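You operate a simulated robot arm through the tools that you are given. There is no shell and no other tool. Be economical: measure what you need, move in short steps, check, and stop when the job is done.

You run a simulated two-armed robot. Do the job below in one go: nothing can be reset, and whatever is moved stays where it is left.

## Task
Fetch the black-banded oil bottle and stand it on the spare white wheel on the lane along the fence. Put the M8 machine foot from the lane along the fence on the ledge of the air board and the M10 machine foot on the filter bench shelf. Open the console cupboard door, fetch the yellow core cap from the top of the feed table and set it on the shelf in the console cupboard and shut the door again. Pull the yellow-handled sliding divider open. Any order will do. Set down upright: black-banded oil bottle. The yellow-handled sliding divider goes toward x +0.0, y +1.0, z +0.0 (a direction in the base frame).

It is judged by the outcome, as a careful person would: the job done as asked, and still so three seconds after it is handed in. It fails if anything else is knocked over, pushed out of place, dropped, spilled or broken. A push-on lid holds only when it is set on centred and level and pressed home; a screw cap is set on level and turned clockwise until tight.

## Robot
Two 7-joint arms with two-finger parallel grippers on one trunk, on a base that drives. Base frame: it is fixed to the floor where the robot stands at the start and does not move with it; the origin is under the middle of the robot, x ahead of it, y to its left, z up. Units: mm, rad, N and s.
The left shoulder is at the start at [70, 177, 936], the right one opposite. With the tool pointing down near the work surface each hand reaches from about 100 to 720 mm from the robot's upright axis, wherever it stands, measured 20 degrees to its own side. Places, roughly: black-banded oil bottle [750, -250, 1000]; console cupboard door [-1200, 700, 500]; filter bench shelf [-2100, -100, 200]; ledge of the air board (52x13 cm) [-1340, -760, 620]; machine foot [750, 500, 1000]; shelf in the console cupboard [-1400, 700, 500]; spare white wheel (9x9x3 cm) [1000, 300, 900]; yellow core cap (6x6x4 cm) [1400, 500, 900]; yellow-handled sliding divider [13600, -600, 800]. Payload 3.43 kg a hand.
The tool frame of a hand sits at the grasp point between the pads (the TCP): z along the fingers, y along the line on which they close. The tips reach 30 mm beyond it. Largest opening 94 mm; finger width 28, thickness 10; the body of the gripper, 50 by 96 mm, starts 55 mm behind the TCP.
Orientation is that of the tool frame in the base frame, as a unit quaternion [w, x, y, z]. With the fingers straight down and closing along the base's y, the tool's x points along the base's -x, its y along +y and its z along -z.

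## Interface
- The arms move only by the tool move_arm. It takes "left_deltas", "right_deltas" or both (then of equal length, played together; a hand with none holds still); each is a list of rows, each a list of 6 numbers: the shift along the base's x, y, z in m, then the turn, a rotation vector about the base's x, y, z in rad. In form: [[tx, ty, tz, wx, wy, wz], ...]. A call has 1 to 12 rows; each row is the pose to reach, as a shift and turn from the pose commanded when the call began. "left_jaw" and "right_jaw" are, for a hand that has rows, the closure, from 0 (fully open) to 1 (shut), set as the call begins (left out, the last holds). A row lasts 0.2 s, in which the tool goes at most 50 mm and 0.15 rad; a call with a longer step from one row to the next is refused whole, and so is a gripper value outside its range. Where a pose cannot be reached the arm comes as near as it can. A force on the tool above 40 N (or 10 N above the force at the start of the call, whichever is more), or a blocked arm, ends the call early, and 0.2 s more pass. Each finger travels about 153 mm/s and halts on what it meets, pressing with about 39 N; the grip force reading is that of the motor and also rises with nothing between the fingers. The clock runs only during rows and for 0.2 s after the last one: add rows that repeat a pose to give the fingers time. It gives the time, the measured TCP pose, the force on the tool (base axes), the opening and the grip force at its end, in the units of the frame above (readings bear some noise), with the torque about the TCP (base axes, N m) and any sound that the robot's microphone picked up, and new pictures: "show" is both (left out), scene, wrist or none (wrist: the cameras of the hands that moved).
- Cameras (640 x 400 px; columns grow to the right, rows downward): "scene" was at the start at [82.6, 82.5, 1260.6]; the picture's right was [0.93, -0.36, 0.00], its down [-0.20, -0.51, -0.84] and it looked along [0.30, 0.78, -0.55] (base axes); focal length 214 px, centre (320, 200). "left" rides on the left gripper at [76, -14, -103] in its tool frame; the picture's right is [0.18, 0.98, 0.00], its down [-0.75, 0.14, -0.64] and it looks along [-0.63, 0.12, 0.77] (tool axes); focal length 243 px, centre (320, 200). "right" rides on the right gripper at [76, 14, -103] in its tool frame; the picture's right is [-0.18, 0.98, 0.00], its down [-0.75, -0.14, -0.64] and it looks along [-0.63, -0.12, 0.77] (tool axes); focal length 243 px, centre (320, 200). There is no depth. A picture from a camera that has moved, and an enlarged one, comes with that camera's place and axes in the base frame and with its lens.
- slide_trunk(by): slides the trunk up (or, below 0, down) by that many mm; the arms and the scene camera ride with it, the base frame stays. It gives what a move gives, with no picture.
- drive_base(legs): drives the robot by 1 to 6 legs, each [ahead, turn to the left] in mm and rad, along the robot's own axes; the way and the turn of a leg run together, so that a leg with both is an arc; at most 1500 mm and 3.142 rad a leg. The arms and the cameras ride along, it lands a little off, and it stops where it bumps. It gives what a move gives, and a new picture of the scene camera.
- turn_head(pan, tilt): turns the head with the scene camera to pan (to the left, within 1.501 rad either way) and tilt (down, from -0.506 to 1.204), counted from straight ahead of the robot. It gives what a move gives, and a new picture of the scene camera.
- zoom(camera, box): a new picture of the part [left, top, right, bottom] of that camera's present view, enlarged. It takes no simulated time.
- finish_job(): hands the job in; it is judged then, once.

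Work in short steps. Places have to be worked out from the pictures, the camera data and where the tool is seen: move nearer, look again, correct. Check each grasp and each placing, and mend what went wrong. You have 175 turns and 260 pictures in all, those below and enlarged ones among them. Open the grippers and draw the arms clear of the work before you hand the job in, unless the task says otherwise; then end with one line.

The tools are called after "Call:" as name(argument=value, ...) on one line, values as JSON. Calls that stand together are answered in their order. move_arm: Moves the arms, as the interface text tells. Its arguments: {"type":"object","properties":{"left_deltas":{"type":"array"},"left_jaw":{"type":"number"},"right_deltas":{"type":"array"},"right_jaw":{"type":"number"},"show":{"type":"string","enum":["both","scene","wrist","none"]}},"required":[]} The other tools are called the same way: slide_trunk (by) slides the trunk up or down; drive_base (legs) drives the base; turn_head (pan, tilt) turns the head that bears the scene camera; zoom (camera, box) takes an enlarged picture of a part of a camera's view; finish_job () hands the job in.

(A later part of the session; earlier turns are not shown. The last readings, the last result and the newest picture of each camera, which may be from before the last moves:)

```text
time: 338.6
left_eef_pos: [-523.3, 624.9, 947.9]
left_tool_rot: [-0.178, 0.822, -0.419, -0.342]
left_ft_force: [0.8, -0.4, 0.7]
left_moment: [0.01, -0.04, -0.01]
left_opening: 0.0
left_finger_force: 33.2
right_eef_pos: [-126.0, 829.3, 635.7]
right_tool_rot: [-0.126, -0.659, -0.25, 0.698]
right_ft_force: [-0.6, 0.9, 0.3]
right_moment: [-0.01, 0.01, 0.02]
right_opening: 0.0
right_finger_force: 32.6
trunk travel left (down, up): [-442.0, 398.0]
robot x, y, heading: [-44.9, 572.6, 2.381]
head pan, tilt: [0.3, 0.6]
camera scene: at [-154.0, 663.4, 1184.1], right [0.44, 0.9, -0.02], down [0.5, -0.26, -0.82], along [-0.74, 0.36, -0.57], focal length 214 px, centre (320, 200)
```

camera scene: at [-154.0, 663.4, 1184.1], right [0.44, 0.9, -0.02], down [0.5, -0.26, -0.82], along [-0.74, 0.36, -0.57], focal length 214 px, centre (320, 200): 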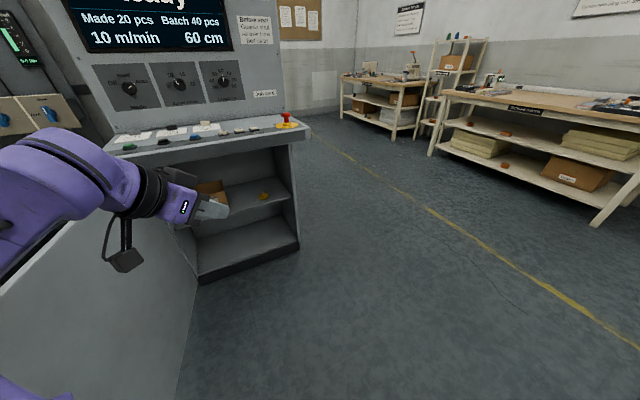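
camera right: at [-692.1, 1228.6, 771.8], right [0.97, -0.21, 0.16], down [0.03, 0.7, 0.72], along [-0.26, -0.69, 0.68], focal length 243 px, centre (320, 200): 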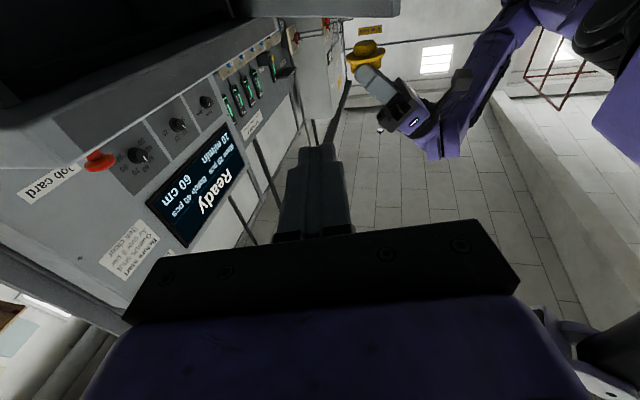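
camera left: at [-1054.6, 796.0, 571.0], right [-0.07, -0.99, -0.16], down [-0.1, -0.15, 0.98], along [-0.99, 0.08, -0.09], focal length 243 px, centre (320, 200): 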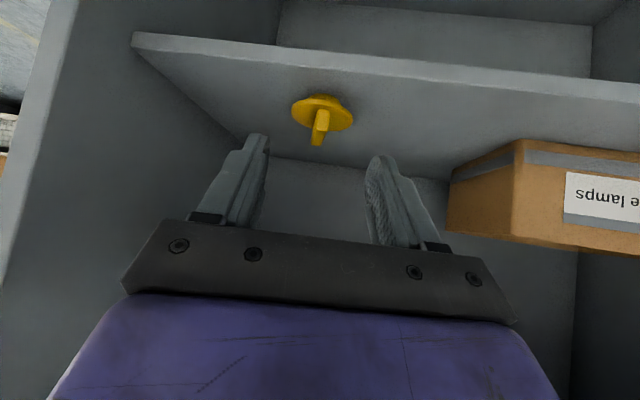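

The left elbow is likely pressed against the door's inner face. I raise the trunk 350 mm so the arms clear the door's top, then turn.

Call:
slide_trunk(by=350)

Call:
drive_base(legs=[[0, 0.76]])

Call:
turn_head(pan=0.4, tilt=0.8)

```text
time: 342.0
left_eef_pos: [-524.9, 612.0, 1297.3]
left_tool_rot: [-0.184, 0.822, -0.415, -0.343]
left_ft_force: [-1.3, 0.0, -0.7]
left_moment: [0.01, 0.01, -0.02]
left_opening: 0.1
left_finger_force: 33.2
right_eef_pos: [-127.8, 821.6, 988.7]
right_tool_rot: [-0.121, -0.661, -0.252, 0.696]
right_ft_force: [-0.1, 1.0, -0.5]
right_moment: [-0.01, -0.01, 0.0]
right_opening: 0.1
right_finger_force: 32.9
trunk travel left (down, up): [-792.0, 48.0]
robot x, y, heading: [-45.2, 574.0, 2.39]
head pan, tilt: [0.3, 0.6]
```

```text
time: 344.4
left_eef_pos: [-420.8, 270.6, 1297.8]
left_tool_rot: [-0.043, 0.917, -0.079, -0.388]
left_ft_force: [-0.2, -0.6, 0.4]
left_moment: [0.02, 0.01, -0.02]
left_opening: 0.0
left_finger_force: 33.4
right_eef_pos: [-276.6, 694.5, 989.3]
right_tool_rot: [-0.372, -0.519, -0.481, 0.601]
right_ft_force: [0.6, 0.4, 0.8]
right_moment: [0.01, 0.02, 0.0]
right_opening: 0.0
right_finger_force: 32.9
trunk travel left (down, up): [-792.0, 48.0]
robot x, y, heading: [-44.5, 572.3, -3.131]
head pan, tilt: [0.3, 0.6]
camera scene: at [-180.5, 543.8, 1533.9], right [-0.3, 0.95, 0.0], down [0.54, 0.17, -0.83], along [-0.79, -0.25, -0.56], focal length 214 px, centre (320, 200)
```

scene: 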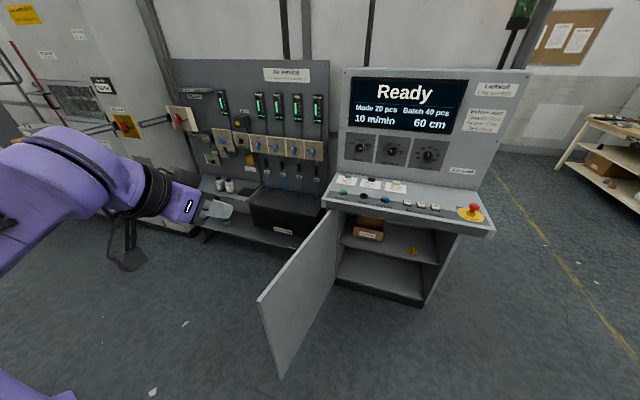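

```text
time: 345.1
left_eef_pos: [-421.4, 270.6, 1297.3]
left_tool_rot: [-0.043, 0.917, -0.079, -0.388]
left_ft_force: [-0.8, 0.2, -0.3]
left_moment: [-0.03, 0.02, -0.02]
left_opening: 0.3
left_finger_force: 33.1
right_eef_pos: [-278.1, 696.0, 989.0]
right_tool_rot: [-0.372, -0.519, -0.481, 0.601]
right_ft_force: [-0.2, 1.2, 0.2]
right_moment: [-0.01, 0.01, -0.02]
right_opening: 0.0
right_finger_force: 32.9
trunk travel left (down, up): [-792.0, 48.0]
robot x, y, heading: [-43.4, 570.6, -3.13]
head pan, tilt: [0.4, 0.799]
camera scene: at [-170.3, 538.3, 1517.1], right [-0.4, 0.92, 0.0], down [0.66, 0.28, -0.7], along [-0.64, -0.28, -0.72], focal length 214 px, centre (320, 200)
```

scene: 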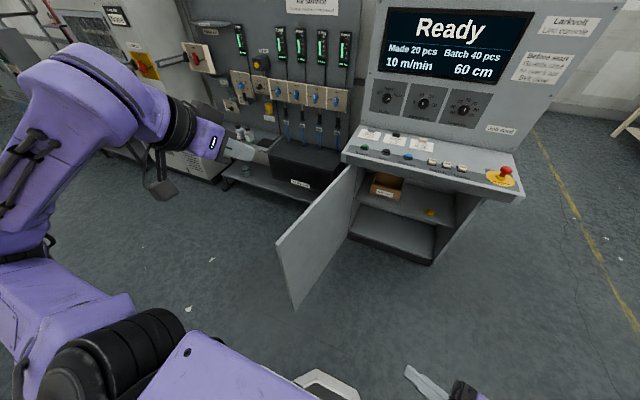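

The door stands at ≈103°. I'll close it by driving: go to (-250,-300) on its outer side, then push with the left fist along heading ≈2.2.

Call:
drive_base(legs=[[0, 1.326], [895, 0], [0, 2.27]])

Call:
slide_trunk(by=-250)

```text
time: 358.4
left_eef_pos: [-62.7, 153.8, 1296.6]
left_tool_rot: [0.388, -0.118, 0.913, 0.04]
left_ft_force: [-0.5, -0.5, 0.0]
left_moment: [0.04, 0.03, 0.0]
left_opening: 0.2
left_finger_force: 33.1
right_eef_pos: [-14.8, -291.6, 989.1]
right_tool_rot: [-0.507, 0.581, -0.404, -0.492]
right_ft_force: [0.1, -0.9, 0.2]
right_moment: [0.0, 0.0, -0.01]
right_opening: 0.0
right_finger_force: 32.8
trunk travel left (down, up): [-792.0, 48.0]
robot x, y, heading: [-275.7, -275.2, 0.439]
head pan, tilt: [0.4, 0.799]
camera scene: at [-177.6, -195.4, 1517.0], right [0.74, -0.67, 0.0], down [-0.48, -0.53, -0.7], along [0.47, 0.52, -0.72], focal length 214 px, centre (320, 200)
```

scene: 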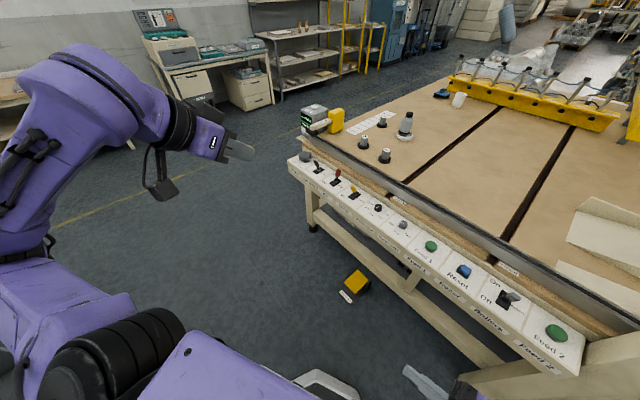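

```text
time: 360.9
left_eef_pos: [-62.3, 155.7, 1047.1]
left_tool_rot: [0.388, -0.118, 0.913, 0.04]
left_ft_force: [-0.7, -0.1, 0.0]
left_moment: [0.04, -0.03, 0.03]
left_opening: 0.0
left_finger_force: 32.7
right_eef_pos: [-15.5, -292.2, 738.1]
right_tool_rot: [-0.508, 0.581, -0.404, -0.491]
right_ft_force: [0.4, -0.7, 0.4]
right_moment: [0.0, 0.0, 0.03]
right_opening: 0.1
right_finger_force: 33.1
trunk travel left (down, up): [-542.0, 298.0]
robot x, y, heading: [-280.9, -277.3, 0.437]
head pan, tilt: [0.4, 0.799]
```

Heading is 0.44 (my turn sum was off); the yellow floor pedal was there from the start. I turn a further +1.76.

Call:
drive_base(legs=[[0, 1.76]])

Call:
turn_head(pan=0.1, tilt=0.6)

```text
time: 365.6
left_eef_pos: [-738.7, -141.1, 1047.4]
left_tool_rot: [-0.219, 0.776, -0.496, -0.324]
left_ft_force: [0.8, 0.4, 0.4]
left_moment: [0.0, -0.01, -0.02]
left_opening: 0.0
left_finger_force: 32.8
right_eef_pos: [-307.7, -15.9, 739.0]
right_tool_rot: [-0.051, -0.683, -0.186, 0.705]
right_ft_force: [-0.4, 0.4, 0.0]
right_moment: [0.04, 0.0, 0.0]
right_opening: 0.1
right_finger_force: 33.0
trunk travel left (down, up): [-542.0, 298.0]
robot x, y, heading: [-277.7, -276.0, 2.186]
head pan, tilt: [0.4, 0.799]
camera scene: at [-374.6, -193.5, 1267.0], right [0.53, 0.85, 0.0], down [0.61, -0.38, -0.7], along [-0.59, 0.37, -0.72], focal length 214 px, centre (320, 200)
```

scene: 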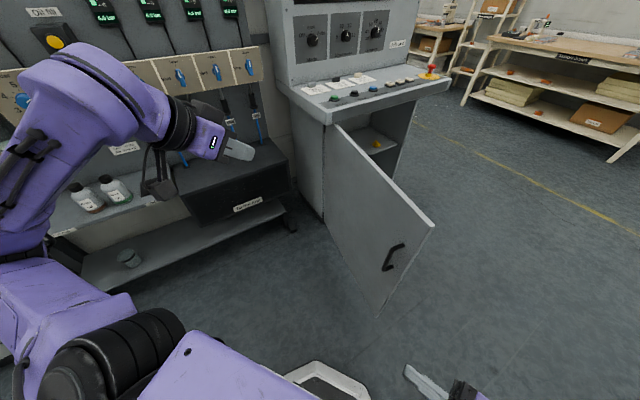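

```text
time: 366.4
left_eef_pos: [-739.8, -140.8, 1047.5]
left_tool_rot: [-0.218, 0.776, -0.495, -0.324]
left_ft_force: [-0.7, 0.3, -0.6]
left_moment: [0.03, -0.04, 0.02]
left_opening: 0.0
left_finger_force: 33.1
right_eef_pos: [-307.2, -15.6, 740.0]
right_tool_rot: [-0.051, -0.683, -0.186, 0.705]
right_ft_force: [-0.4, -0.5, 0.3]
right_moment: [0.02, 0.01, -0.01]
right_opening: 0.0
right_finger_force: 33.0
trunk travel left (down, up): [-542.0, 298.0]
robot x, y, heading: [-280.3, -275.3, 2.186]
head pan, tilt: [0.099, 0.6]
camera scene: at [-364.1, -169.2, 1283.9], right [0.75, 0.66, 0.0], down [0.37, -0.43, -0.82], along [-0.54, 0.62, -0.57], focal length 214 px, centre (320, 200)
```

scene: 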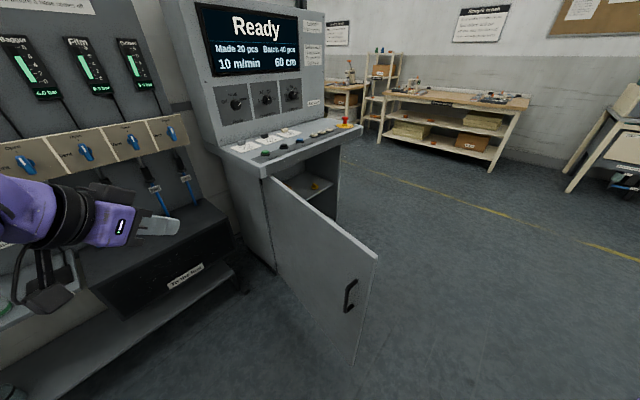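

I bring the left fist to straight ahead of the robot at z≈650, just on the door's outer side.

Call:
move_arm(left_deltas=[[0.014, 0.022, -0.033, 0, 0, 0], [0.028, 0.044, -0.066, 0, 0, 0], [0.042, 0.066, -0.099, 0, 0, 0], [0.056, 0.088, -0.132, 0, 0, 0], [0.07, 0.11, -0.165, 0, 0, 0], [0.084, 0.132, -0.198, 0, 0, 0], [0.098, 0.154, -0.231, 0, 0, 0], [0.112, 0.176, -0.264, 0, 0, 0], [0.126, 0.198, -0.297, 0, 0, 0], [0.14, 0.22, -0.33, 0, 0, 0], [0.154, 0.242, -0.363, 0, 0, 0], [0.168, 0.264, -0.396, 0, 0, 0]], show="scene")

```text
time: 369.0
left_eef_pos: [-571.5, 123.9, 651.4]
left_tool_rot: [-0.219, 0.776, -0.495, -0.324]
left_ft_force: [-0.2, 0.2, -0.3]
left_moment: [0.01, 0.0, -0.03]
left_opening: 0.0
left_finger_force: 33.1
left hand out of reach, approached as far as the arm can: row 2, 3, 4, 5, 6
right_eef_pos: [-307.3, -14.4, 738.8]
right_tool_rot: [-0.052, -0.683, -0.185, 0.705]
right_ft_force: [0.5, 0.4, -0.5]
right_moment: [0.01, -0.03, -0.02]
right_opening: 0.0
right_finger_force: 33.0
trunk travel left (down, up): [-542.0, 298.0]
robot x, y, heading: [-278.2, -273.1, 2.188]
head pan, tilt: [0.099, 0.6]
camera scene: at [-363.6, -168.0, 1283.9], right [0.75, 0.66, 0.0], down [0.37, -0.43, -0.82], along [-0.54, 0.62, -0.57], focal length 214 px, centre (320, 200)
```

scene: 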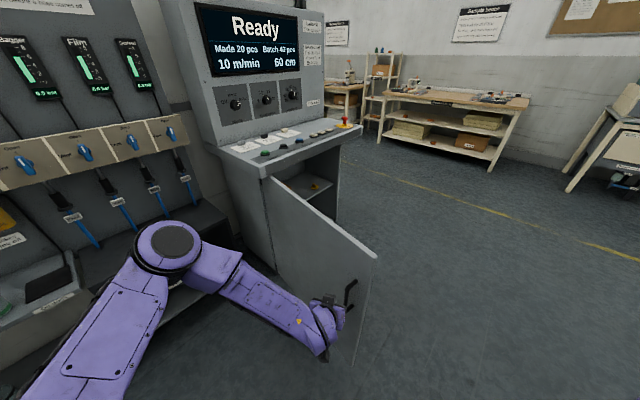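

The left elbow would run into the air board on that path, so I'll use the right fist instead: retract the left hand up and rotate the right hand forward.

Call:
move_arm(left_deltas=[[-0.006, -0.014, 0.037, 0, 0, 0], [-0.012, -0.028, 0.074, 0, 0, 0], [-0.02, -0.044, 0.111, 0, 0, 0], [-0.03, -0.06, 0.148, 0, 0, 0], [-0.04, -0.08, 0.182, 0, 0, 0], [-0.05, -0.1, 0.216, 0, 0, 0], [-0.06, -0.12, 0.25, 0, 0, 0], [-0.07, -0.14, 0.28, 0, 0, 0], [-0.08, -0.16, 0.31, 0, 0, 0], [-0.08, -0.18, 0.345, 0, 0, 0], [-0.08, -0.2, 0.38, 0, 0, 0]], right_deltas=[[0, 0, 0, 0, 0, -0.13], [0, 0, 0, 0, 0, -0.26], [0, 0, 0, 0, 0, -0.39], [-0.0, 0.0, 0, 0, 0, -0.52], [-0.01, 0.01, 0, 0, 0, -0.65], [-0.02, 0.02, 0, 0, 0, -0.78], [-0.03, 0.03, 0, 0, 0, -0.91], [-0.04, 0.04, 0, 0, 0, -1.04], [-0.05, 0.05, 0, 0, 0, -1.17], [-0.06, 0.06, 0, 0, 0, -1.3], [-0.07, 0.07, 0, 0, 0, -1.4]], show="none")

Call:
move_arm(right_deltas=[[-0.03, 0.02, -0.02, 0, 0, 0], [-0.06, 0.04, -0.04, 0, 0, 0], [-0.09, 0.06, -0.06, 0, 0, 0], [-0.12, 0.08, -0.08, 0, 0, 0], [-0.15, 0.1, -0.1, 0, 0, 0], [-0.163, 0.12, -0.1, 0, 0, 0]], show="both")

```text
time: 371.4
left_eef_pos: [-651.8, -78.5, 1033.1]
left_tool_rot: [-0.219, 0.776, -0.496, -0.323]
left_ft_force: [0.1, -0.2, 0.2]
left_moment: [0.02, 0.01, -0.01]
left_opening: 0.0
left_finger_force: 33.4
right_eef_pos: [-378.4, 54.0, 739.3]
right_tool_rot: [-0.415, 0.643, -0.298, -0.571]
right_ft_force: [0.0, 0.0, -0.1]
right_moment: [-0.03, -0.03, 0.02]
right_opening: 0.0
right_finger_force: 32.4
right hand out of reach, approached as far as the arm can: row 1, 2, 3, 4, 5, 6, 7, 8
trunk travel left (down, up): [-542.0, 298.0]
robot x, y, heading: [-276.8, -278.6, 2.19]
head pan, tilt: [0.099, 0.6]
```

```text
time: 372.6
left_eef_pos: [-650.9, -78.3, 1031.8]
left_tool_rot: [-0.218, 0.776, -0.496, -0.323]
left_ft_force: [-0.5, 0.1, 0.2]
left_moment: [0.01, 0.0, -0.03]
left_opening: 0.0
left_finger_force: 33.0
right_eef_pos: [-524.8, 158.6, 639.6]
right_tool_rot: [-0.415, 0.639, -0.304, -0.572]
right_ft_force: [0.2, -0.4, 0.4]
right_moment: [0.02, 0.02, 0.01]
right_opening: 0.1
right_finger_force: 32.8
trunk travel left (down, up): [-542.0, 298.0]
robot x, y, heading: [-274.6, -277.0, 2.186]
head pan, tilt: [0.099, 0.6]
stopped in row 6 (right hand): the force on the tool passed its limit at 93 N (the readings are from after the stop); the commanded pose is now the measured one
camera scene: at [-363.5, -169.1, 1283.9], right [0.75, 0.66, 0.0], down [0.37, -0.43, -0.83], along [-0.54, 0.62, -0.56], focal length 214 px, centre (320, 200)
camera right: at [-475.3, 68.7, 562.2], right [-0.88, -0.48, 0.0], down [0.31, -0.56, 0.77], along [-0.37, 0.67, 0.64], focal length 243 px, centre (320, 200)
```

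scene: 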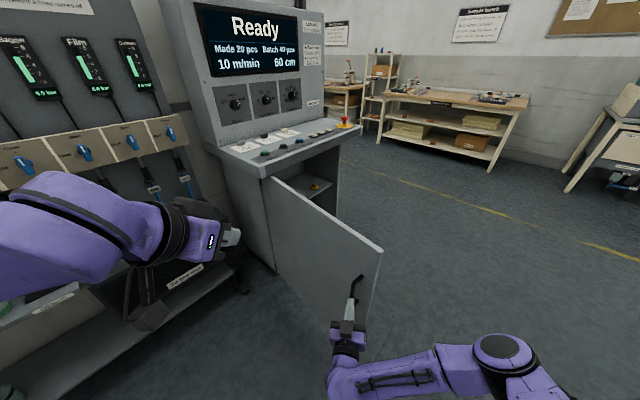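
right: 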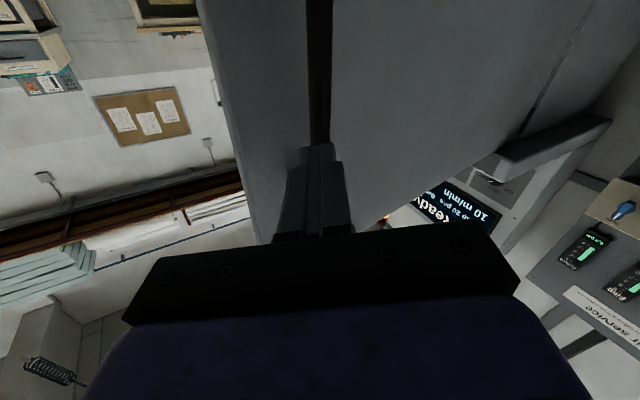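

The right fist touches the door at the handle. I drive forward 250 to swing it.

Call:
drive_base(legs=[[250, 0]])

```text
time: 374.5
left_eef_pos: [-796.2, 129.7, 1032.1]
left_tool_rot: [-0.218, 0.776, -0.496, -0.323]
left_ft_force: [0.2, 0.7, -0.1]
left_moment: [0.01, 0.02, 0.02]
left_opening: 0.0
left_finger_force: 33.4
right_eef_pos: [-669.3, 365.6, 638.7]
right_tool_rot: [-0.414, 0.64, -0.304, -0.572]
right_ft_force: [-0.1, -0.4, -0.7]
right_moment: [-0.01, 0.01, -0.02]
right_opening: 0.2
right_finger_force: 33.0
trunk travel left (down, up): [-542.0, 298.0]
robot x, y, heading: [-423.1, -73.4, 2.182]
head pan, tilt: [0.099, 0.6]
camera scene: at [-509.4, 37.1, 1283.8], right [0.76, 0.65, 0.0], down [0.37, -0.43, -0.82], along [-0.54, 0.62, -0.57], focal length 214 px, centre (320, 200)
```

scene: 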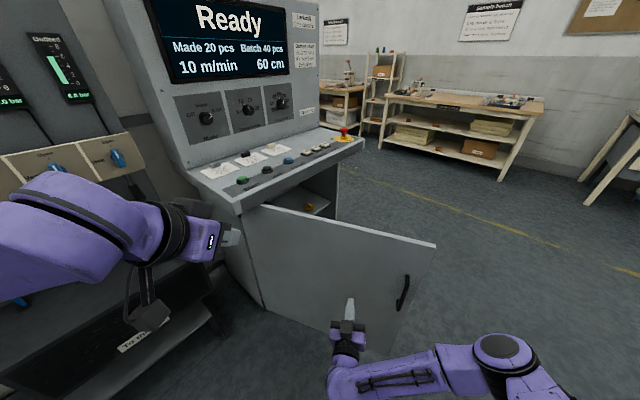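

The door is swinging closed. I continue 330 mm.

Call:
drive_base(legs=[[330, 0]])

```text
time: 376.6
left_eef_pos: [-985.1, 395.7, 1031.8]
left_tool_rot: [-0.218, 0.776, -0.496, -0.323]
left_ft_force: [0.5, -0.9, 0.7]
left_moment: [0.03, 0.01, 0.03]
left_opening: 0.2
left_finger_force: 32.9
right_eef_pos: [-858.3, 632.4, 639.8]
right_tool_rot: [-0.414, 0.64, -0.303, -0.572]
right_ft_force: [-0.4, 0.2, -0.7]
right_moment: [-0.01, -0.03, -0.01]
right_opening: 0.0
right_finger_force: 33.1
trunk travel left (down, up): [-542.0, 298.0]
robot x, y, heading: [-610.3, 195.2, 2.183]
head pan, tilt: [0.099, 0.6]
camera scene: at [-697.9, 303.8, 1283.8], right [0.76, 0.66, 0.0], down [0.37, -0.43, -0.82], along [-0.54, 0.62, -0.57], focal length 214 px, centre (320, 200)
```

scene: 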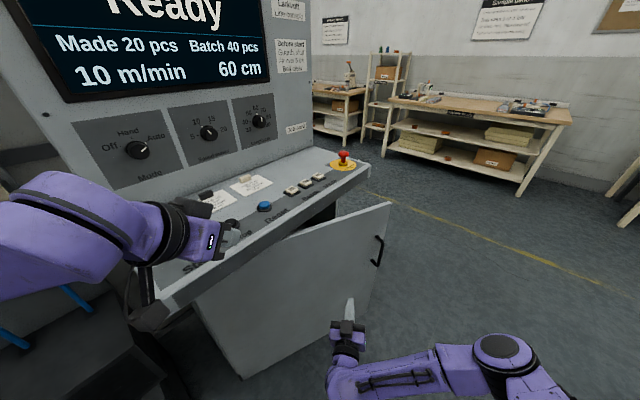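

The door is down to ~0.37 rad. I lift and retract the left hand away from the desk buttons, then drive 290 further.

Call:
move_arm(left_deltas=[[0.0, 0.0, 0.04, 0, 0, 0], [0.01, -0.02, 0.08, 0, 0, 0], [0.03, -0.045, 0.115, 0, 0, 0], [0.05, -0.07, 0.15, 0, 0, 0], [0.07, -0.1, 0.18, 0, 0, 0], [0.09, -0.13, 0.21, 0, 0, 0], [0.1, -0.15, 0.24, 0, 0, 0]], show="none")

Call:
drive_base(legs=[[290, 0]])

```text
time: 378.2
left_eef_pos: [-884.4, 246.0, 1271.6]
left_tool_rot: [-0.218, 0.776, -0.496, -0.324]
left_ft_force: [0.9, -0.1, -0.1]
left_moment: [0.03, 0.0, -0.03]
left_opening: 0.3
left_finger_force: 33.1
right_eef_pos: [-857.5, 632.0, 640.3]
right_tool_rot: [-0.414, 0.639, -0.303, -0.572]
right_ft_force: [-0.5, -0.5, -0.9]
right_moment: [0.01, -0.01, 0.02]
right_opening: 0.0
right_finger_force: 32.5
trunk travel left (down, up): [-542.0, 298.0]
robot x, y, heading: [-613.6, 194.4, 2.184]
head pan, tilt: [0.099, 0.6]
```

```text
time: 380.3
left_eef_pos: [-1057.8, 490.7, 1271.3]
left_tool_rot: [-0.218, 0.775, -0.497, -0.323]
left_ft_force: [-0.3, 0.2, -0.4]
left_moment: [-0.01, 0.02, -0.01]
left_opening: 0.0
left_finger_force: 33.0
right_eef_pos: [-1030.9, 875.7, 638.3]
right_tool_rot: [-0.414, 0.639, -0.305, -0.572]
right_ft_force: [0.2, -0.1, -0.9]
right_moment: [0.03, 0.02, -0.03]
right_opening: 0.0
right_finger_force: 33.1
trunk travel left (down, up): [-542.0, 298.0]
robot x, y, heading: [-782.8, 441.3, 2.185]
head pan, tilt: [0.099, 0.6]
camera scene: at [-869.8, 547.5, 1283.8], right [0.76, 0.65, 0.0], down [0.37, -0.43, -0.82], along [-0.54, 0.62, -0.57], focal length 214 px, centre (320, 200)
```

scene: 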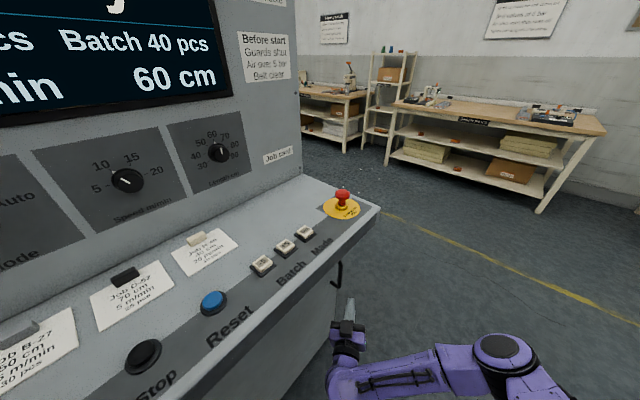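

The door looks nearly shut. I push the right fist in −x to press it fully closed.

Call:
move_arm(right_deltas=[[-0.025, 0, 0, 0, 0, 0], [-0.05, 0, 0, 0, 0, 0], [-0.07, 0, 0, 0, 0, 0], [-0.085, 0, 0, 0, 0, 0], [-0.1, 0, 0, 0, 0, 0], [-0.112, 0, 0, 0, 0, 0], [-0.124, 0, 0, 0, 0, 0], [-0.136, 0, 0, 0, 0, 0], [-0.148, 0, 0, 0, 0, 0]], show="both")

```text
time: 381.9
left_eef_pos: [-1053.0, 487.4, 1273.3]
left_tool_rot: [-0.22, 0.774, -0.497, -0.325]
left_ft_force: [0.5, -0.1, 0.7]
left_moment: [0.02, -0.01, -0.03]
left_opening: 0.2
left_finger_force: 32.8
right_eef_pos: [-1145.3, 877.5, 639.7]
right_tool_rot: [-0.417, 0.636, -0.313, -0.569]
right_ft_force: [28.2, -11.3, 15.4]
right_moment: [0.46, 0.69, -0.35]
right_opening: 0.0
right_finger_force: 33.0
trunk travel left (down, up): [-542.0, 298.0]
robot x, y, heading: [-782.4, 441.6, 2.175]
head pan, tilt: [0.099, 0.6]
stopped in row 8 (right hand): the force on the tool passed its limit at 56 N (the readings are from after the stop); the commanded pose is now the measured one
camera scene: at [-863.8, 542.8, 1285.0], right [0.76, 0.65, 0.0], down [0.36, -0.43, -0.83], along [-0.54, 0.63, -0.56], focal length 214 px, centre (320, 200)
camera right: at [-1098.7, 784.8, 562.6], right [-0.89, -0.46, 0.01], down [0.3, -0.56, 0.77], along [-0.35, 0.69, 0.64], focal length 243 px, centre (320, 200)
```

scene: 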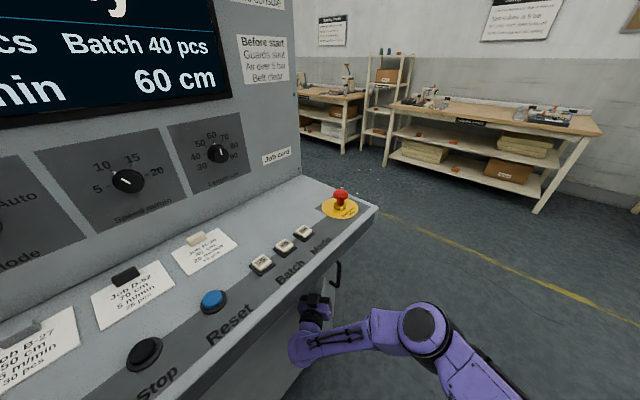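
right: 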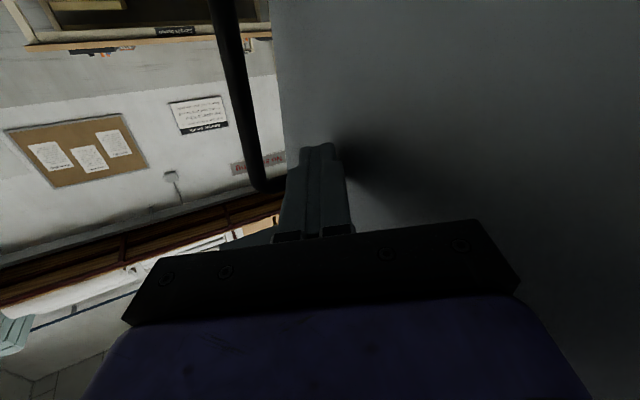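

Pushed home against a stop. I retract the hand, reverse, and check the door.

Call:
move_arm(right_deltas=[[0.04, -0.01, 0, 0, 0, 0], [0.08, -0.03, 0, 0, 0, 0], [0.11, -0.06, 0, 0, 0, 0]], show="none")

Call:
drive_base(legs=[[-750, 0]])

Call:
turn_head(pan=0.15, tilt=0.4)

```text
time: 382.8
left_eef_pos: [-1057.4, 491.7, 1271.2]
left_tool_rot: [-0.22, 0.775, -0.497, -0.323]
left_ft_force: [0.3, 0.7, -0.2]
left_moment: [0.02, 0.01, -0.02]
left_opening: 0.2
left_finger_force: 32.8
right_eef_pos: [-1038.5, 818.1, 635.0]
right_tool_rot: [-0.417, 0.639, -0.311, -0.567]
right_ft_force: [1.0, -0.6, 0.4]
right_moment: [0.0, 0.0, 0.02]
right_opening: 0.0
right_finger_force: 32.8
trunk travel left (down, up): [-542.0, 298.0]
robot x, y, heading: [-784.0, 437.4, 2.181]
head pan, tilt: [0.099, 0.6]
```

```text
time: 386.9
left_eef_pos: [-625.8, -130.8, 1271.4]
left_tool_rot: [-0.222, 0.77, -0.505, -0.32]
left_ft_force: [0.4, 0.0, -0.6]
left_moment: [0.03, 0.02, 0.02]
left_opening: 0.0
left_finger_force: 33.1
right_eef_pos: [-601.7, 195.1, 634.3]
right_tool_rot: [-0.424, 0.636, -0.317, -0.562]
right_ft_force: [-0.3, 0.4, 0.0]
right_moment: [0.0, 0.01, 0.02]
right_opening: 0.0
right_finger_force: 32.5
trunk travel left (down, up): [-542.0, 298.0]
robot x, y, heading: [-350.7, -188.9, 2.157]
head pan, tilt: [0.099, 0.6]
camera scene: at [-436.0, -79.8, 1283.9], right [0.77, 0.64, 0.0], down [0.36, -0.44, -0.83], along [-0.53, 0.64, -0.56], focal length 214 px, centre (320, 200)
```

scene: 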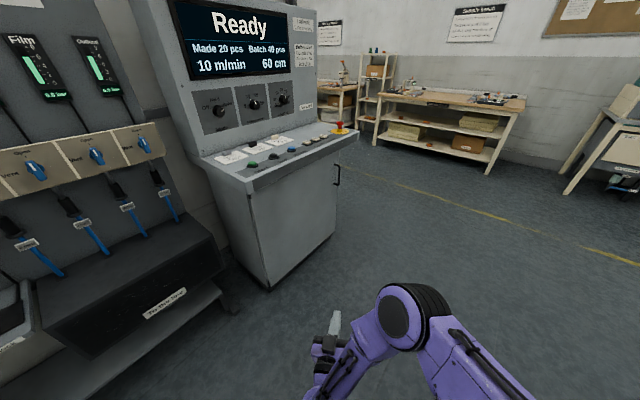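

```text
time: 387.6
left_eef_pos: [-626.3, -131.1, 1271.9]
left_tool_rot: [-0.223, 0.77, -0.505, -0.32]
left_ft_force: [-0.1, 0.6, -0.1]
left_moment: [0.0, -0.01, 0.01]
left_opening: 0.2
left_finger_force: 33.2
right_eef_pos: [-600.7, 195.1, 634.4]
right_tool_rot: [-0.423, 0.636, -0.318, -0.562]
right_ft_force: [-0.1, 0.2, -0.3]
right_moment: [0.01, 0.03, 0.02]
right_opening: 0.0
right_finger_force: 33.0
trunk travel left (down, up): [-542.0, 298.0]
robot x, y, heading: [-347.5, -191.5, 2.16]
head pan, tilt: [0.15, 0.4]
camera scene: at [-442.5, -79.2, 1302.1], right [0.74, 0.67, 0.0], down [0.26, -0.29, -0.92], along [-0.62, 0.68, -0.39], focal length 214 px, centre (320, 200)
```

scene: 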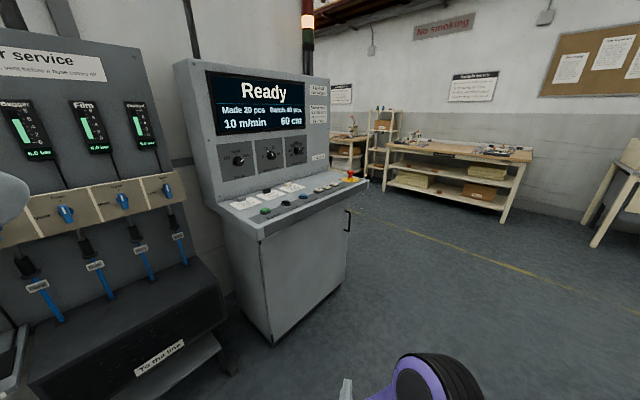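

Door is shut with the cap inside. Next, the feet: I raise the trunk and drive back to the table front around (-150,300).

Call:
slide_trunk(by=290)

Call:
drive_base(legs=[[0, -0.97], [528, 0], [0, -1.189]])

```text
time: 390.5
left_eef_pos: [-626.2, -131.0, 1561.6]
left_tool_rot: [-0.223, 0.77, -0.505, -0.321]
left_ft_force: [-0.6, -0.3, -0.7]
left_moment: [-0.01, 0.0, -0.02]
left_opening: 0.1
left_finger_force: 33.2
right_eef_pos: [-601.6, 195.4, 924.2]
right_tool_rot: [-0.423, 0.636, -0.318, -0.563]
right_ft_force: [1.6, 0.1, -0.5]
right_moment: [0.01, -0.01, -0.01]
right_opening: 0.0
right_finger_force: 33.2
trunk travel left (down, up): [-832.0, 8.0]
robot x, y, heading: [-353.4, -190.2, 2.159]
head pan, tilt: [0.15, 0.4]
```

```text
time: 399.1
left_eef_pos: [42.0, 504.8, 1561.6]
left_tool_rot: [0.387, 0.087, 0.917, -0.047]
left_ft_force: [-0.8, 0.7, -0.3]
left_moment: [0.01, -0.04, -0.02]
left_opening: 0.0
left_finger_force: 32.9
right_eef_pos: [297.8, 299.8, 924.5]
right_tool_rot: [0.695, -0.016, 0.71, -0.111]
right_ft_force: [0.0, -0.1, 0.2]
right_moment: [0.01, -0.01, 0.05]
right_opening: 0.3
right_finger_force: 33.2
trunk travel left (down, up): [-832.0, 8.0]
robot x, y, heading: [-162.7, 309.9, -0.01]
head pan, tilt: [0.15, 0.4]
camera scene: at [-16.8, 322.9, 1592.1], right [0.14, -0.99, 0.0], down [-0.39, -0.06, -0.92], along [0.91, 0.13, -0.39], focal length 214 px, centre (320, 200)
```

scene: 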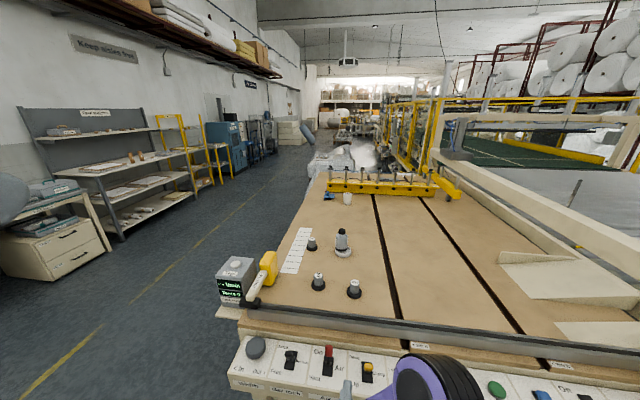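

I reorient both hands to tool-down while lifting the right hand away from the switch panel; grippers open.

Call:
move_arm(right_deltas=[[-0.01, -0.01, 0.03, 0.0, 0.0, 0], [-0.02, -0.02, 0.06, 0.02, 0.128, -0.003], [-0.03, -0.03, 0.09, 0.042, 0.266, -0.006], [-0.03, -0.04, 0.12, 0.064, 0.404, -0.009], [-0.03, -0.05, 0.15, 0.086, 0.542, -0.012], [-0.03, -0.06, 0.18, 0.108, 0.68, -0.016], [-0.03, -0.07, 0.2, 0.13, 0.818, -0.019], [-0.03, -0.08, 0.22, 0.152, 0.956, -0.022], [-0.03, -0.09, 0.23, 0.174, 1.094, -0.025], [-0.03, -0.1, 0.24, 0.196, 1.232, -0.028], [-0.03, -0.11, 0.25, 0.222, 1.37, -0.032], [-0.03, -0.12, 0.25, 0.246, 1.51, -0.036]], left_deltas=[[0.01, 0, -0.02, 0.008, 0.066, 0.015], [0.02, 0, -0.04, 0.016, 0.132, 0.03], [0.03, 0, -0.06, 0.024, 0.2, 0.045], [0.04, 0, -0.08, 0.032, 0.265, 0.06], [0.05, 0, -0.1, 0.04, 0.33, 0.075], [0.06, 0, -0.12, 0.048, 0.4, 0.09], [0.08, 0, -0.15, 0.056, 0.464, 0.105], [0.1, 0, -0.18, 0.065, 0.53, 0.12], [0.12, 0, -0.21, 0.073, 0.6, 0.135], [0.14, 0, -0.24, 0.081, 0.66, 0.15], [0.16, 0, -0.27, 0.09, 0.73, 0.165], [0.18, 0, -0.3, 0.097, 0.795, 0.179]], left_jaw=0, right_jaw=0, show="none")

Call:
drive_base(legs=[[225, 0]])

```text
time: 401.7
left_eef_pos: [224.2, 504.1, 1261.6]
left_tool_rot: [-0.001, 0.0, 1.0, 0.001]
left_ft_force: [1.7, -0.4, 0.0]
left_moment: [0.0, 0.03, 0.0]
left_opening: 94.2
left_finger_force: 0.0
right_eef_pos: [270.7, 179.8, 1173.3]
right_tool_rot: [0.013, 0.001, 1.0, 0.002]
right_ft_force: [0.5, 1.0, 0.6]
right_moment: [-0.01, 0.02, 0.0]
right_opening: 93.8
right_finger_force: 0.1
trunk travel left (down, up): [-832.0, 8.0]
robot x, y, heading: [-158.8, 310.6, -0.005]
head pan, tilt: [0.15, 0.4]
```

```text
time: 403.4
left_eef_pos: [447.4, 504.5, 1262.8]
left_tool_rot: [0.002, 0.0, 1.0, 0.0]
left_ft_force: [-0.3, 0.2, 0.6]
left_moment: [-0.02, 0.0, 0.02]
left_opening: 94.0
left_finger_force: 0.1
right_eef_pos: [493.3, 178.9, 1175.8]
right_tool_rot: [0.017, 0.001, 1.0, -0.001]
right_ft_force: [0.0, 0.8, 0.1]
right_moment: [0.01, -0.04, -0.02]
right_opening: 94.0
right_finger_force: 0.1
trunk travel left (down, up): [-832.0, 8.0]
robot x, y, heading: [68.9, 305.6, -0.007]
head pan, tilt: [0.15, 0.4]
camera scene: at [208.0, 320.8, 1592.4], right [0.14, -0.99, 0.0], down [-0.38, -0.06, -0.92], along [0.91, 0.13, -0.39], focal length 214 px, centre (320, 200)
```

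scene: 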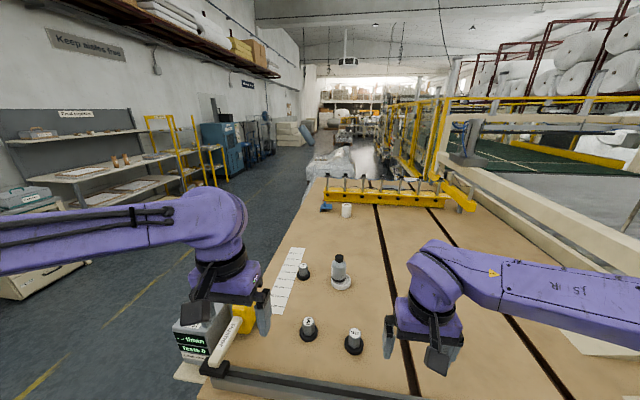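

M8 ≈(708,429), M10 ≈(686,271). I move both hands above them for wrist views.

Call:
move_arm(left_deltas=[[0.02, -0.006, -0.035, 0, 0, 0], [0.04, -0.012, -0.07, 0, 0, 0], [0.065, -0.02, -0.1, 0, 0, 0], [0.09, -0.028, -0.13, 0, 0, 0], [0.12, -0.036, -0.155, 0, 0, 0], [0.15, -0.045, -0.18, 0, 0, 0], [0.18, -0.055, -0.2, 0, 0, 0], [0.21, -0.065, -0.21, 0, 0, 0], [0.235, -0.075, -0.22, 0, 0, 0], [0.235, -0.075, -0.22, 0, 0, 0]], right_deltas=[[0.02, 0.01, -0.03, -0.0, -0.017, 0], [0.04, 0.02, -0.05, 0, -0.034, 0], [0.06, 0.03, -0.07, 0, -0.034, 0], [0.08, 0.04, -0.09, 0, -0.034, 0], [0.1, 0.05, -0.11, 0, -0.034, 0], [0.12, 0.06, -0.125, 0, -0.034, 0], [0.14, 0.07, -0.14, 0, -0.034, 0], [0.16, 0.08, -0.14, 0, -0.034, 0], [0.17, 0.092, -0.14, 0, -0.034, 0], [0.17, 0.092, -0.14, 0, -0.034, 0]], show="wrist")

```text
time: 405.6
left_eef_pos: [683.8, 427.2, 1042.6]
left_tool_rot: [0.002, 0.0, 1.0, 0.0]
left_ft_force: [0.5, -1.0, 0.7]
left_moment: [-0.02, -0.01, -0.01]
left_opening: 94.2
left_finger_force: 0.1
right_eef_pos: [664.4, 271.6, 1033.8]
right_tool_rot: [0.033, 0.001, 0.999, -0.001]
right_ft_force: [-0.3, 0.1, 0.6]
right_moment: [0.02, -0.01, 0.0]
right_opening: 93.9
right_finger_force: 0.0
trunk travel left (down, up): [-832.0, 8.0]
robot x, y, heading: [67.2, 307.9, -0.01]
head pan, tilt: [0.15, 0.4]
camera right: at [582.2, 286.7, 1130.4], right [0.18, 0.98, 0.01], down [0.71, -0.14, 0.69], along [0.68, -0.12, -0.72], focal length 243 px, centre (320, 200)
camera left: at [607.0, 413.3, 1144.7], right [-0.18, 0.98, 0.0], down [0.75, 0.14, 0.64], along [0.63, 0.12, -0.77], focal length 243 px, centre (320, 200)
```

right: 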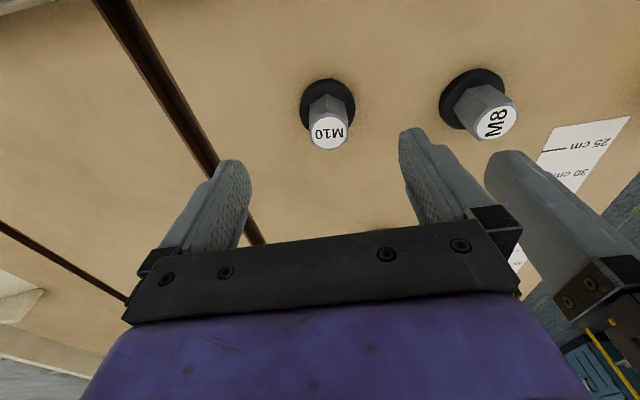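
left: 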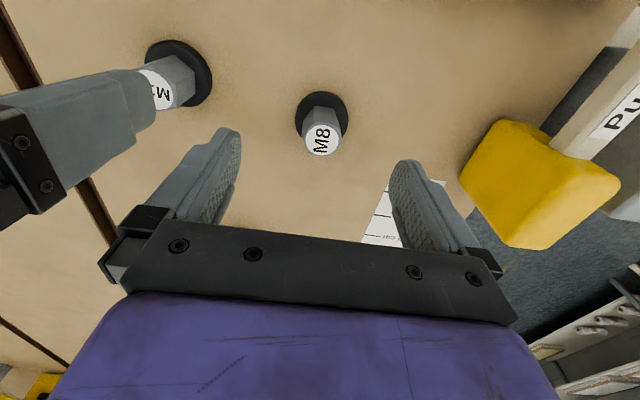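

I correct the right tool's tilt and descend both over the feet to z≈905.

Call:
move_arm(left_deltas=[[0.015, 0.005, -0.03, 0, 0, 0], [0.023, 0.008, -0.065, 0, 0, 0], [0.023, 0.008, -0.1, 0, 0, 0], [0.023, 0.008, -0.138, 0, 0, 0], [0.023, 0.008, -0.138, 0, 0, 0]], right_deltas=[[0.015, 0.003, -0.02, 0, 0.033, 0], [0.031, 0.005, -0.055, 0, 0.066, 0], [0.031, 0.005, -0.09, 0, 0.066, 0], [0.031, 0.005, -0.129, 0, 0.066, 0], [0.031, 0.005, -0.129, 0, 0.066, 0]], show="wrist")

```text
time: 406.8
left_eef_pos: [708.1, 436.1, 907.1]
left_tool_rot: [0.0, -0.001, 1.0, -0.001]
left_ft_force: [-0.3, -0.2, 0.5]
left_moment: [0.02, -0.01, -0.03]
left_opening: 94.1
left_finger_force: 0.1
right_eef_pos: [697.3, 276.0, 906.0]
right_tool_rot: [0.0, 0.0, 1.0, -0.001]
right_ft_force: [-1.1, -0.1, 0.8]
right_moment: [0.0, -0.03, 0.01]
right_opening: 93.8
right_finger_force: 0.0
trunk travel left (down, up): [-832.0, 8.0]
robot x, y, heading: [72.2, 311.5, -0.008]
head pan, tilt: [0.15, 0.4]
camera right: at [620.8, 291.2, 1008.7], right [0.19, 0.98, 0.0], down [0.75, -0.14, 0.64], along [0.63, -0.12, -0.77], focal length 243 px, centre (320, 200)
camera left: at [630.8, 422.9, 1008.3], right [-0.18, 0.98, 0.0], down [0.75, 0.14, 0.64], along [0.63, 0.12, -0.77], focal length 243 px, centre (320, 200)
```

right: 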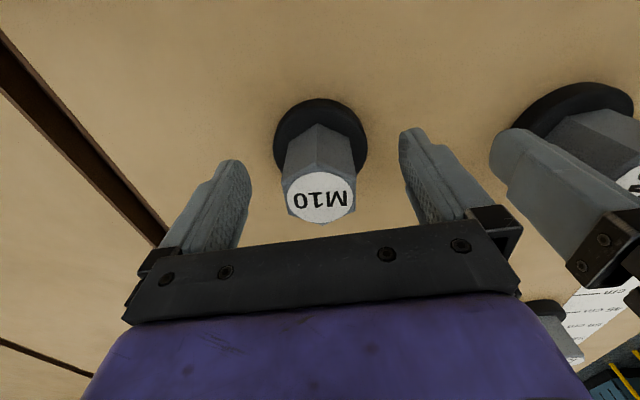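
left: 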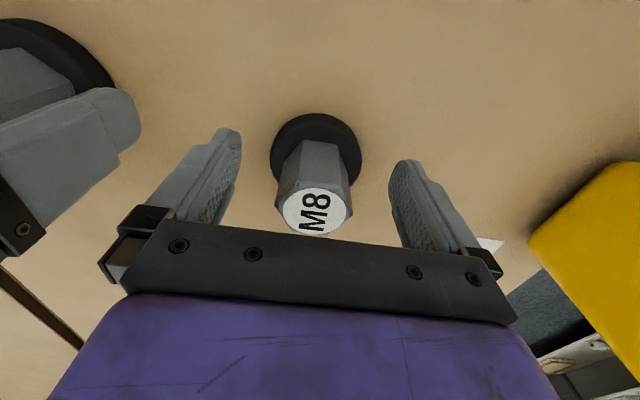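

Both are centred between the fingers. I close both grippers.

Call:
move_arm(left_deltas=[[0, 0, 0, 0, 0, 0], [0, 0, 0, 0, 0, 0], [0, 0, 0, 0, 0, 0]], right_deltas=[[0, 0, 0, 0, 0, 0], [0, 0, 0, 0, 0, 0], [0, 0, 0, 0, 0, 0]], left_jaw=1, right_jaw=1, show="none")

Call:
move_arm(left_deltas=[[0, 0, 0.03, 0, 0, 0], [0, 0, 0.07, 0, 0, 0], [0, 0, 0.11, 0, 0, 0], [-0.03, 0, 0.14, 0, 0, 0], [-0.07, 0.01, 0.16, 0, 0, 0], [-0.11, 0.02, 0.18, 0, 0, 0], [-0.15, 0.04, 0.2, 0, 0, 0]], right_deltas=[[0, 0, 0.03, 0, 0, 0], [0, 0, 0.07, 0, 0, 0], [0, 0, 0.11, 0, 0, 0], [-0.03, 0, 0.14, 0, 0, 0], [-0.07, -0.02, 0.16, 0, 0, 0], [-0.11, -0.04, 0.18, 0, 0, 0], [-0.15, -0.06, 0.2, 0, 0, 0]], show="wrist")

```text
time: 407.6
left_eef_pos: [707.2, 436.3, 907.3]
left_tool_rot: [0.0, 0.0, 1.0, 0.0]
left_ft_force: [-0.1, -1.1, 1.8]
left_moment: [-0.01, -0.05, -0.02]
left_opening: 46.5
left_finger_force: 38.8
right_eef_pos: [696.7, 275.6, 906.2]
right_tool_rot: [0.0, 0.001, 1.0, -0.001]
right_ft_force: [0.2, -0.8, -0.1]
right_moment: [0.03, -0.1, -0.01]
right_opening: 44.3
right_finger_force: 38.7
trunk travel left (down, up): [-832.0, 8.0]
robot x, y, heading: [68.2, 306.3, -0.014]
head pan, tilt: [0.15, 0.4]
```

```text
time: 409.2
left_eef_pos: [552.3, 478.5, 1105.4]
left_tool_rot: [0.003, 0.0, 1.0, 0.0]
left_ft_force: [-0.3, -0.1, 0.0]
left_moment: [0.01, -0.04, -0.01]
left_opening: 46.6
left_finger_force: 39.3
right_eef_pos: [541.1, 217.0, 1107.7]
right_tool_rot: [0.002, 0.001, 1.0, -0.001]
right_ft_force: [-0.8, 0.5, -0.9]
right_moment: [-0.03, -0.03, -0.01]
right_opening: 44.4
right_finger_force: 38.6
trunk travel left (down, up): [-832.0, 8.0]
robot x, y, heading: [68.5, 310.7, -0.008]
head pan, tilt: [0.15, 0.4]
camera right: at [464.8, 231.7, 1208.9], right [0.19, 0.98, 0.0], down [0.75, -0.14, 0.65], along [0.63, -0.12, -0.76], focal length 243 px, centre (320, 200)
camera left: at [474.7, 464.8, 1207.3], right [-0.18, 0.98, 0.0], down [0.75, 0.14, 0.65], along [0.64, 0.12, -0.76], focal length 243 px, centre (320, 200)
```

right: 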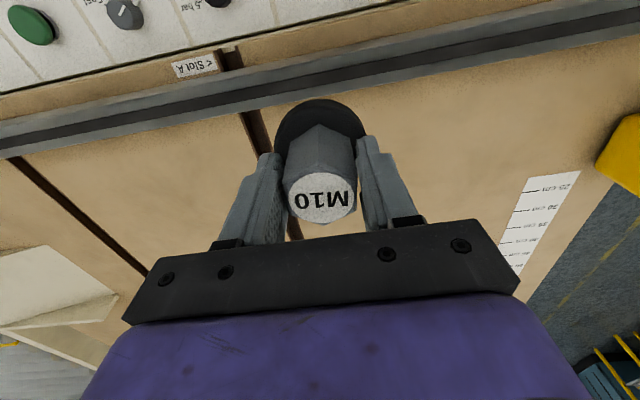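
left: 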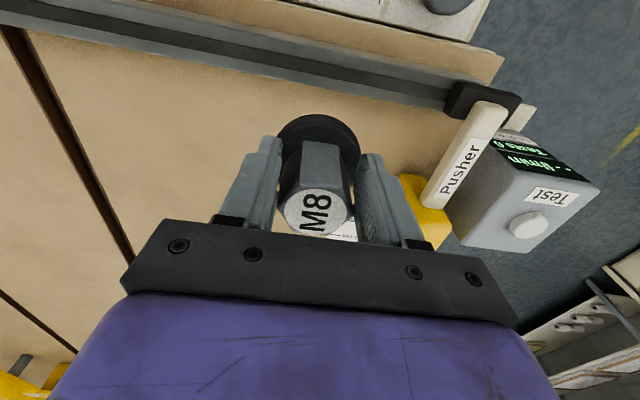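

Both feet are held. I back away and drive toward the air board at about (-600,-740), facing −x.

Call:
drive_base(legs=[[-250, 0], [0, -1.94], [1120, 0], [0, -1.196]])

Call:
turn_head(pan=0.0, tilt=0.55)

```text
time: 424.0
left_eef_pos: [-1088.2, -880.4, 1102.4]
left_tool_rot: [0.0, 1.0, -0.009, -0.001]
left_ft_force: [0.2, 0.1, -1.2]
left_moment: [-0.03, -0.03, 0.0]
left_opening: 46.3
left_finger_force: 39.4
right_eef_pos: [-1071.6, -619.9, 1105.1]
right_tool_rot: [-0.002, 1.0, -0.01, 0.0]
right_ft_force: [-0.5, 0.6, -0.6]
right_moment: [0.01, -0.01, 0.01]
right_opening: 44.0
right_finger_force: 38.5
trunk travel left (down, up): [-832.0, 8.0]
robot x, y, heading: [-597.9, -719.5, 3.115]
head pan, tilt: [0.15, 0.4]
camera scene: at [-738.1, -730.5, 1592.1], right [-0.13, 0.99, 0.0], down [0.39, 0.05, -0.92], along [-0.91, -0.12, -0.39], focal length 214 px, centre (320, 200)
```

scene: 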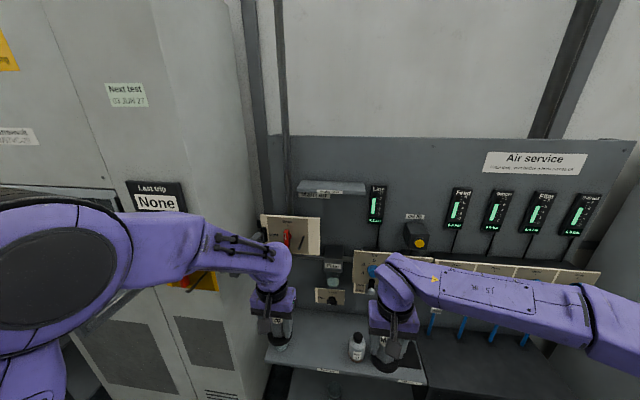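

```text
time: 424.7
left_eef_pos: [-1087.3, -879.1, 1102.7]
left_tool_rot: [0.001, 1.0, -0.009, -0.001]
left_ft_force: [-0.1, 0.4, -0.8]
left_moment: [0.01, -0.01, 0.01]
left_opening: 45.9
left_finger_force: 39.4
right_eef_pos: [-1072.0, -620.1, 1104.5]
right_tool_rot: [-0.001, 1.0, -0.01, 0.0]
right_ft_force: [-0.1, -0.1, -1.1]
right_moment: [0.0, 0.03, 0.02]
right_opening: 44.0
right_finger_force: 38.8
trunk travel left (down, up): [-832.0, 8.0]
robot x, y, heading: [-599.5, -714.6, 3.114]
head pan, tilt: [0.0, 0.55]
camera scene: at [-735.9, -716.1, 1578.4], right [0.02, 1.0, 0.0], down [0.52, -0.01, -0.85], along [-0.85, 0.02, -0.52], focal length 214 px, centre (320, 200)
```

scene: 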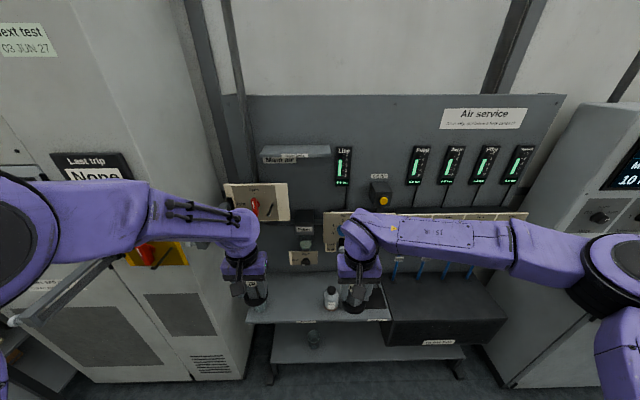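

I zoom in on the board's ledge region.

Call:
zoom(camera="scene", box=[230, 220, 470, 370])

```text
2.67 times, centred on (350, 295) of scene
camera zoom: at [-735.9, -716.1, 1578.4], right [0.02, 1.0, 0.0], down [0.52, -0.01, -0.85], along [-0.85, 0.02, -0.52], focal length 572 px, centre (240, -53)
```

zoom: 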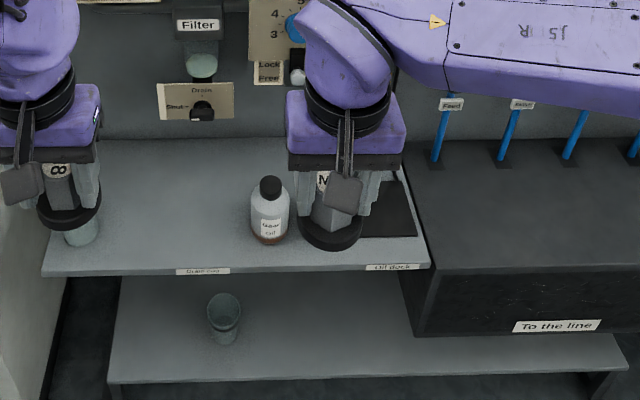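

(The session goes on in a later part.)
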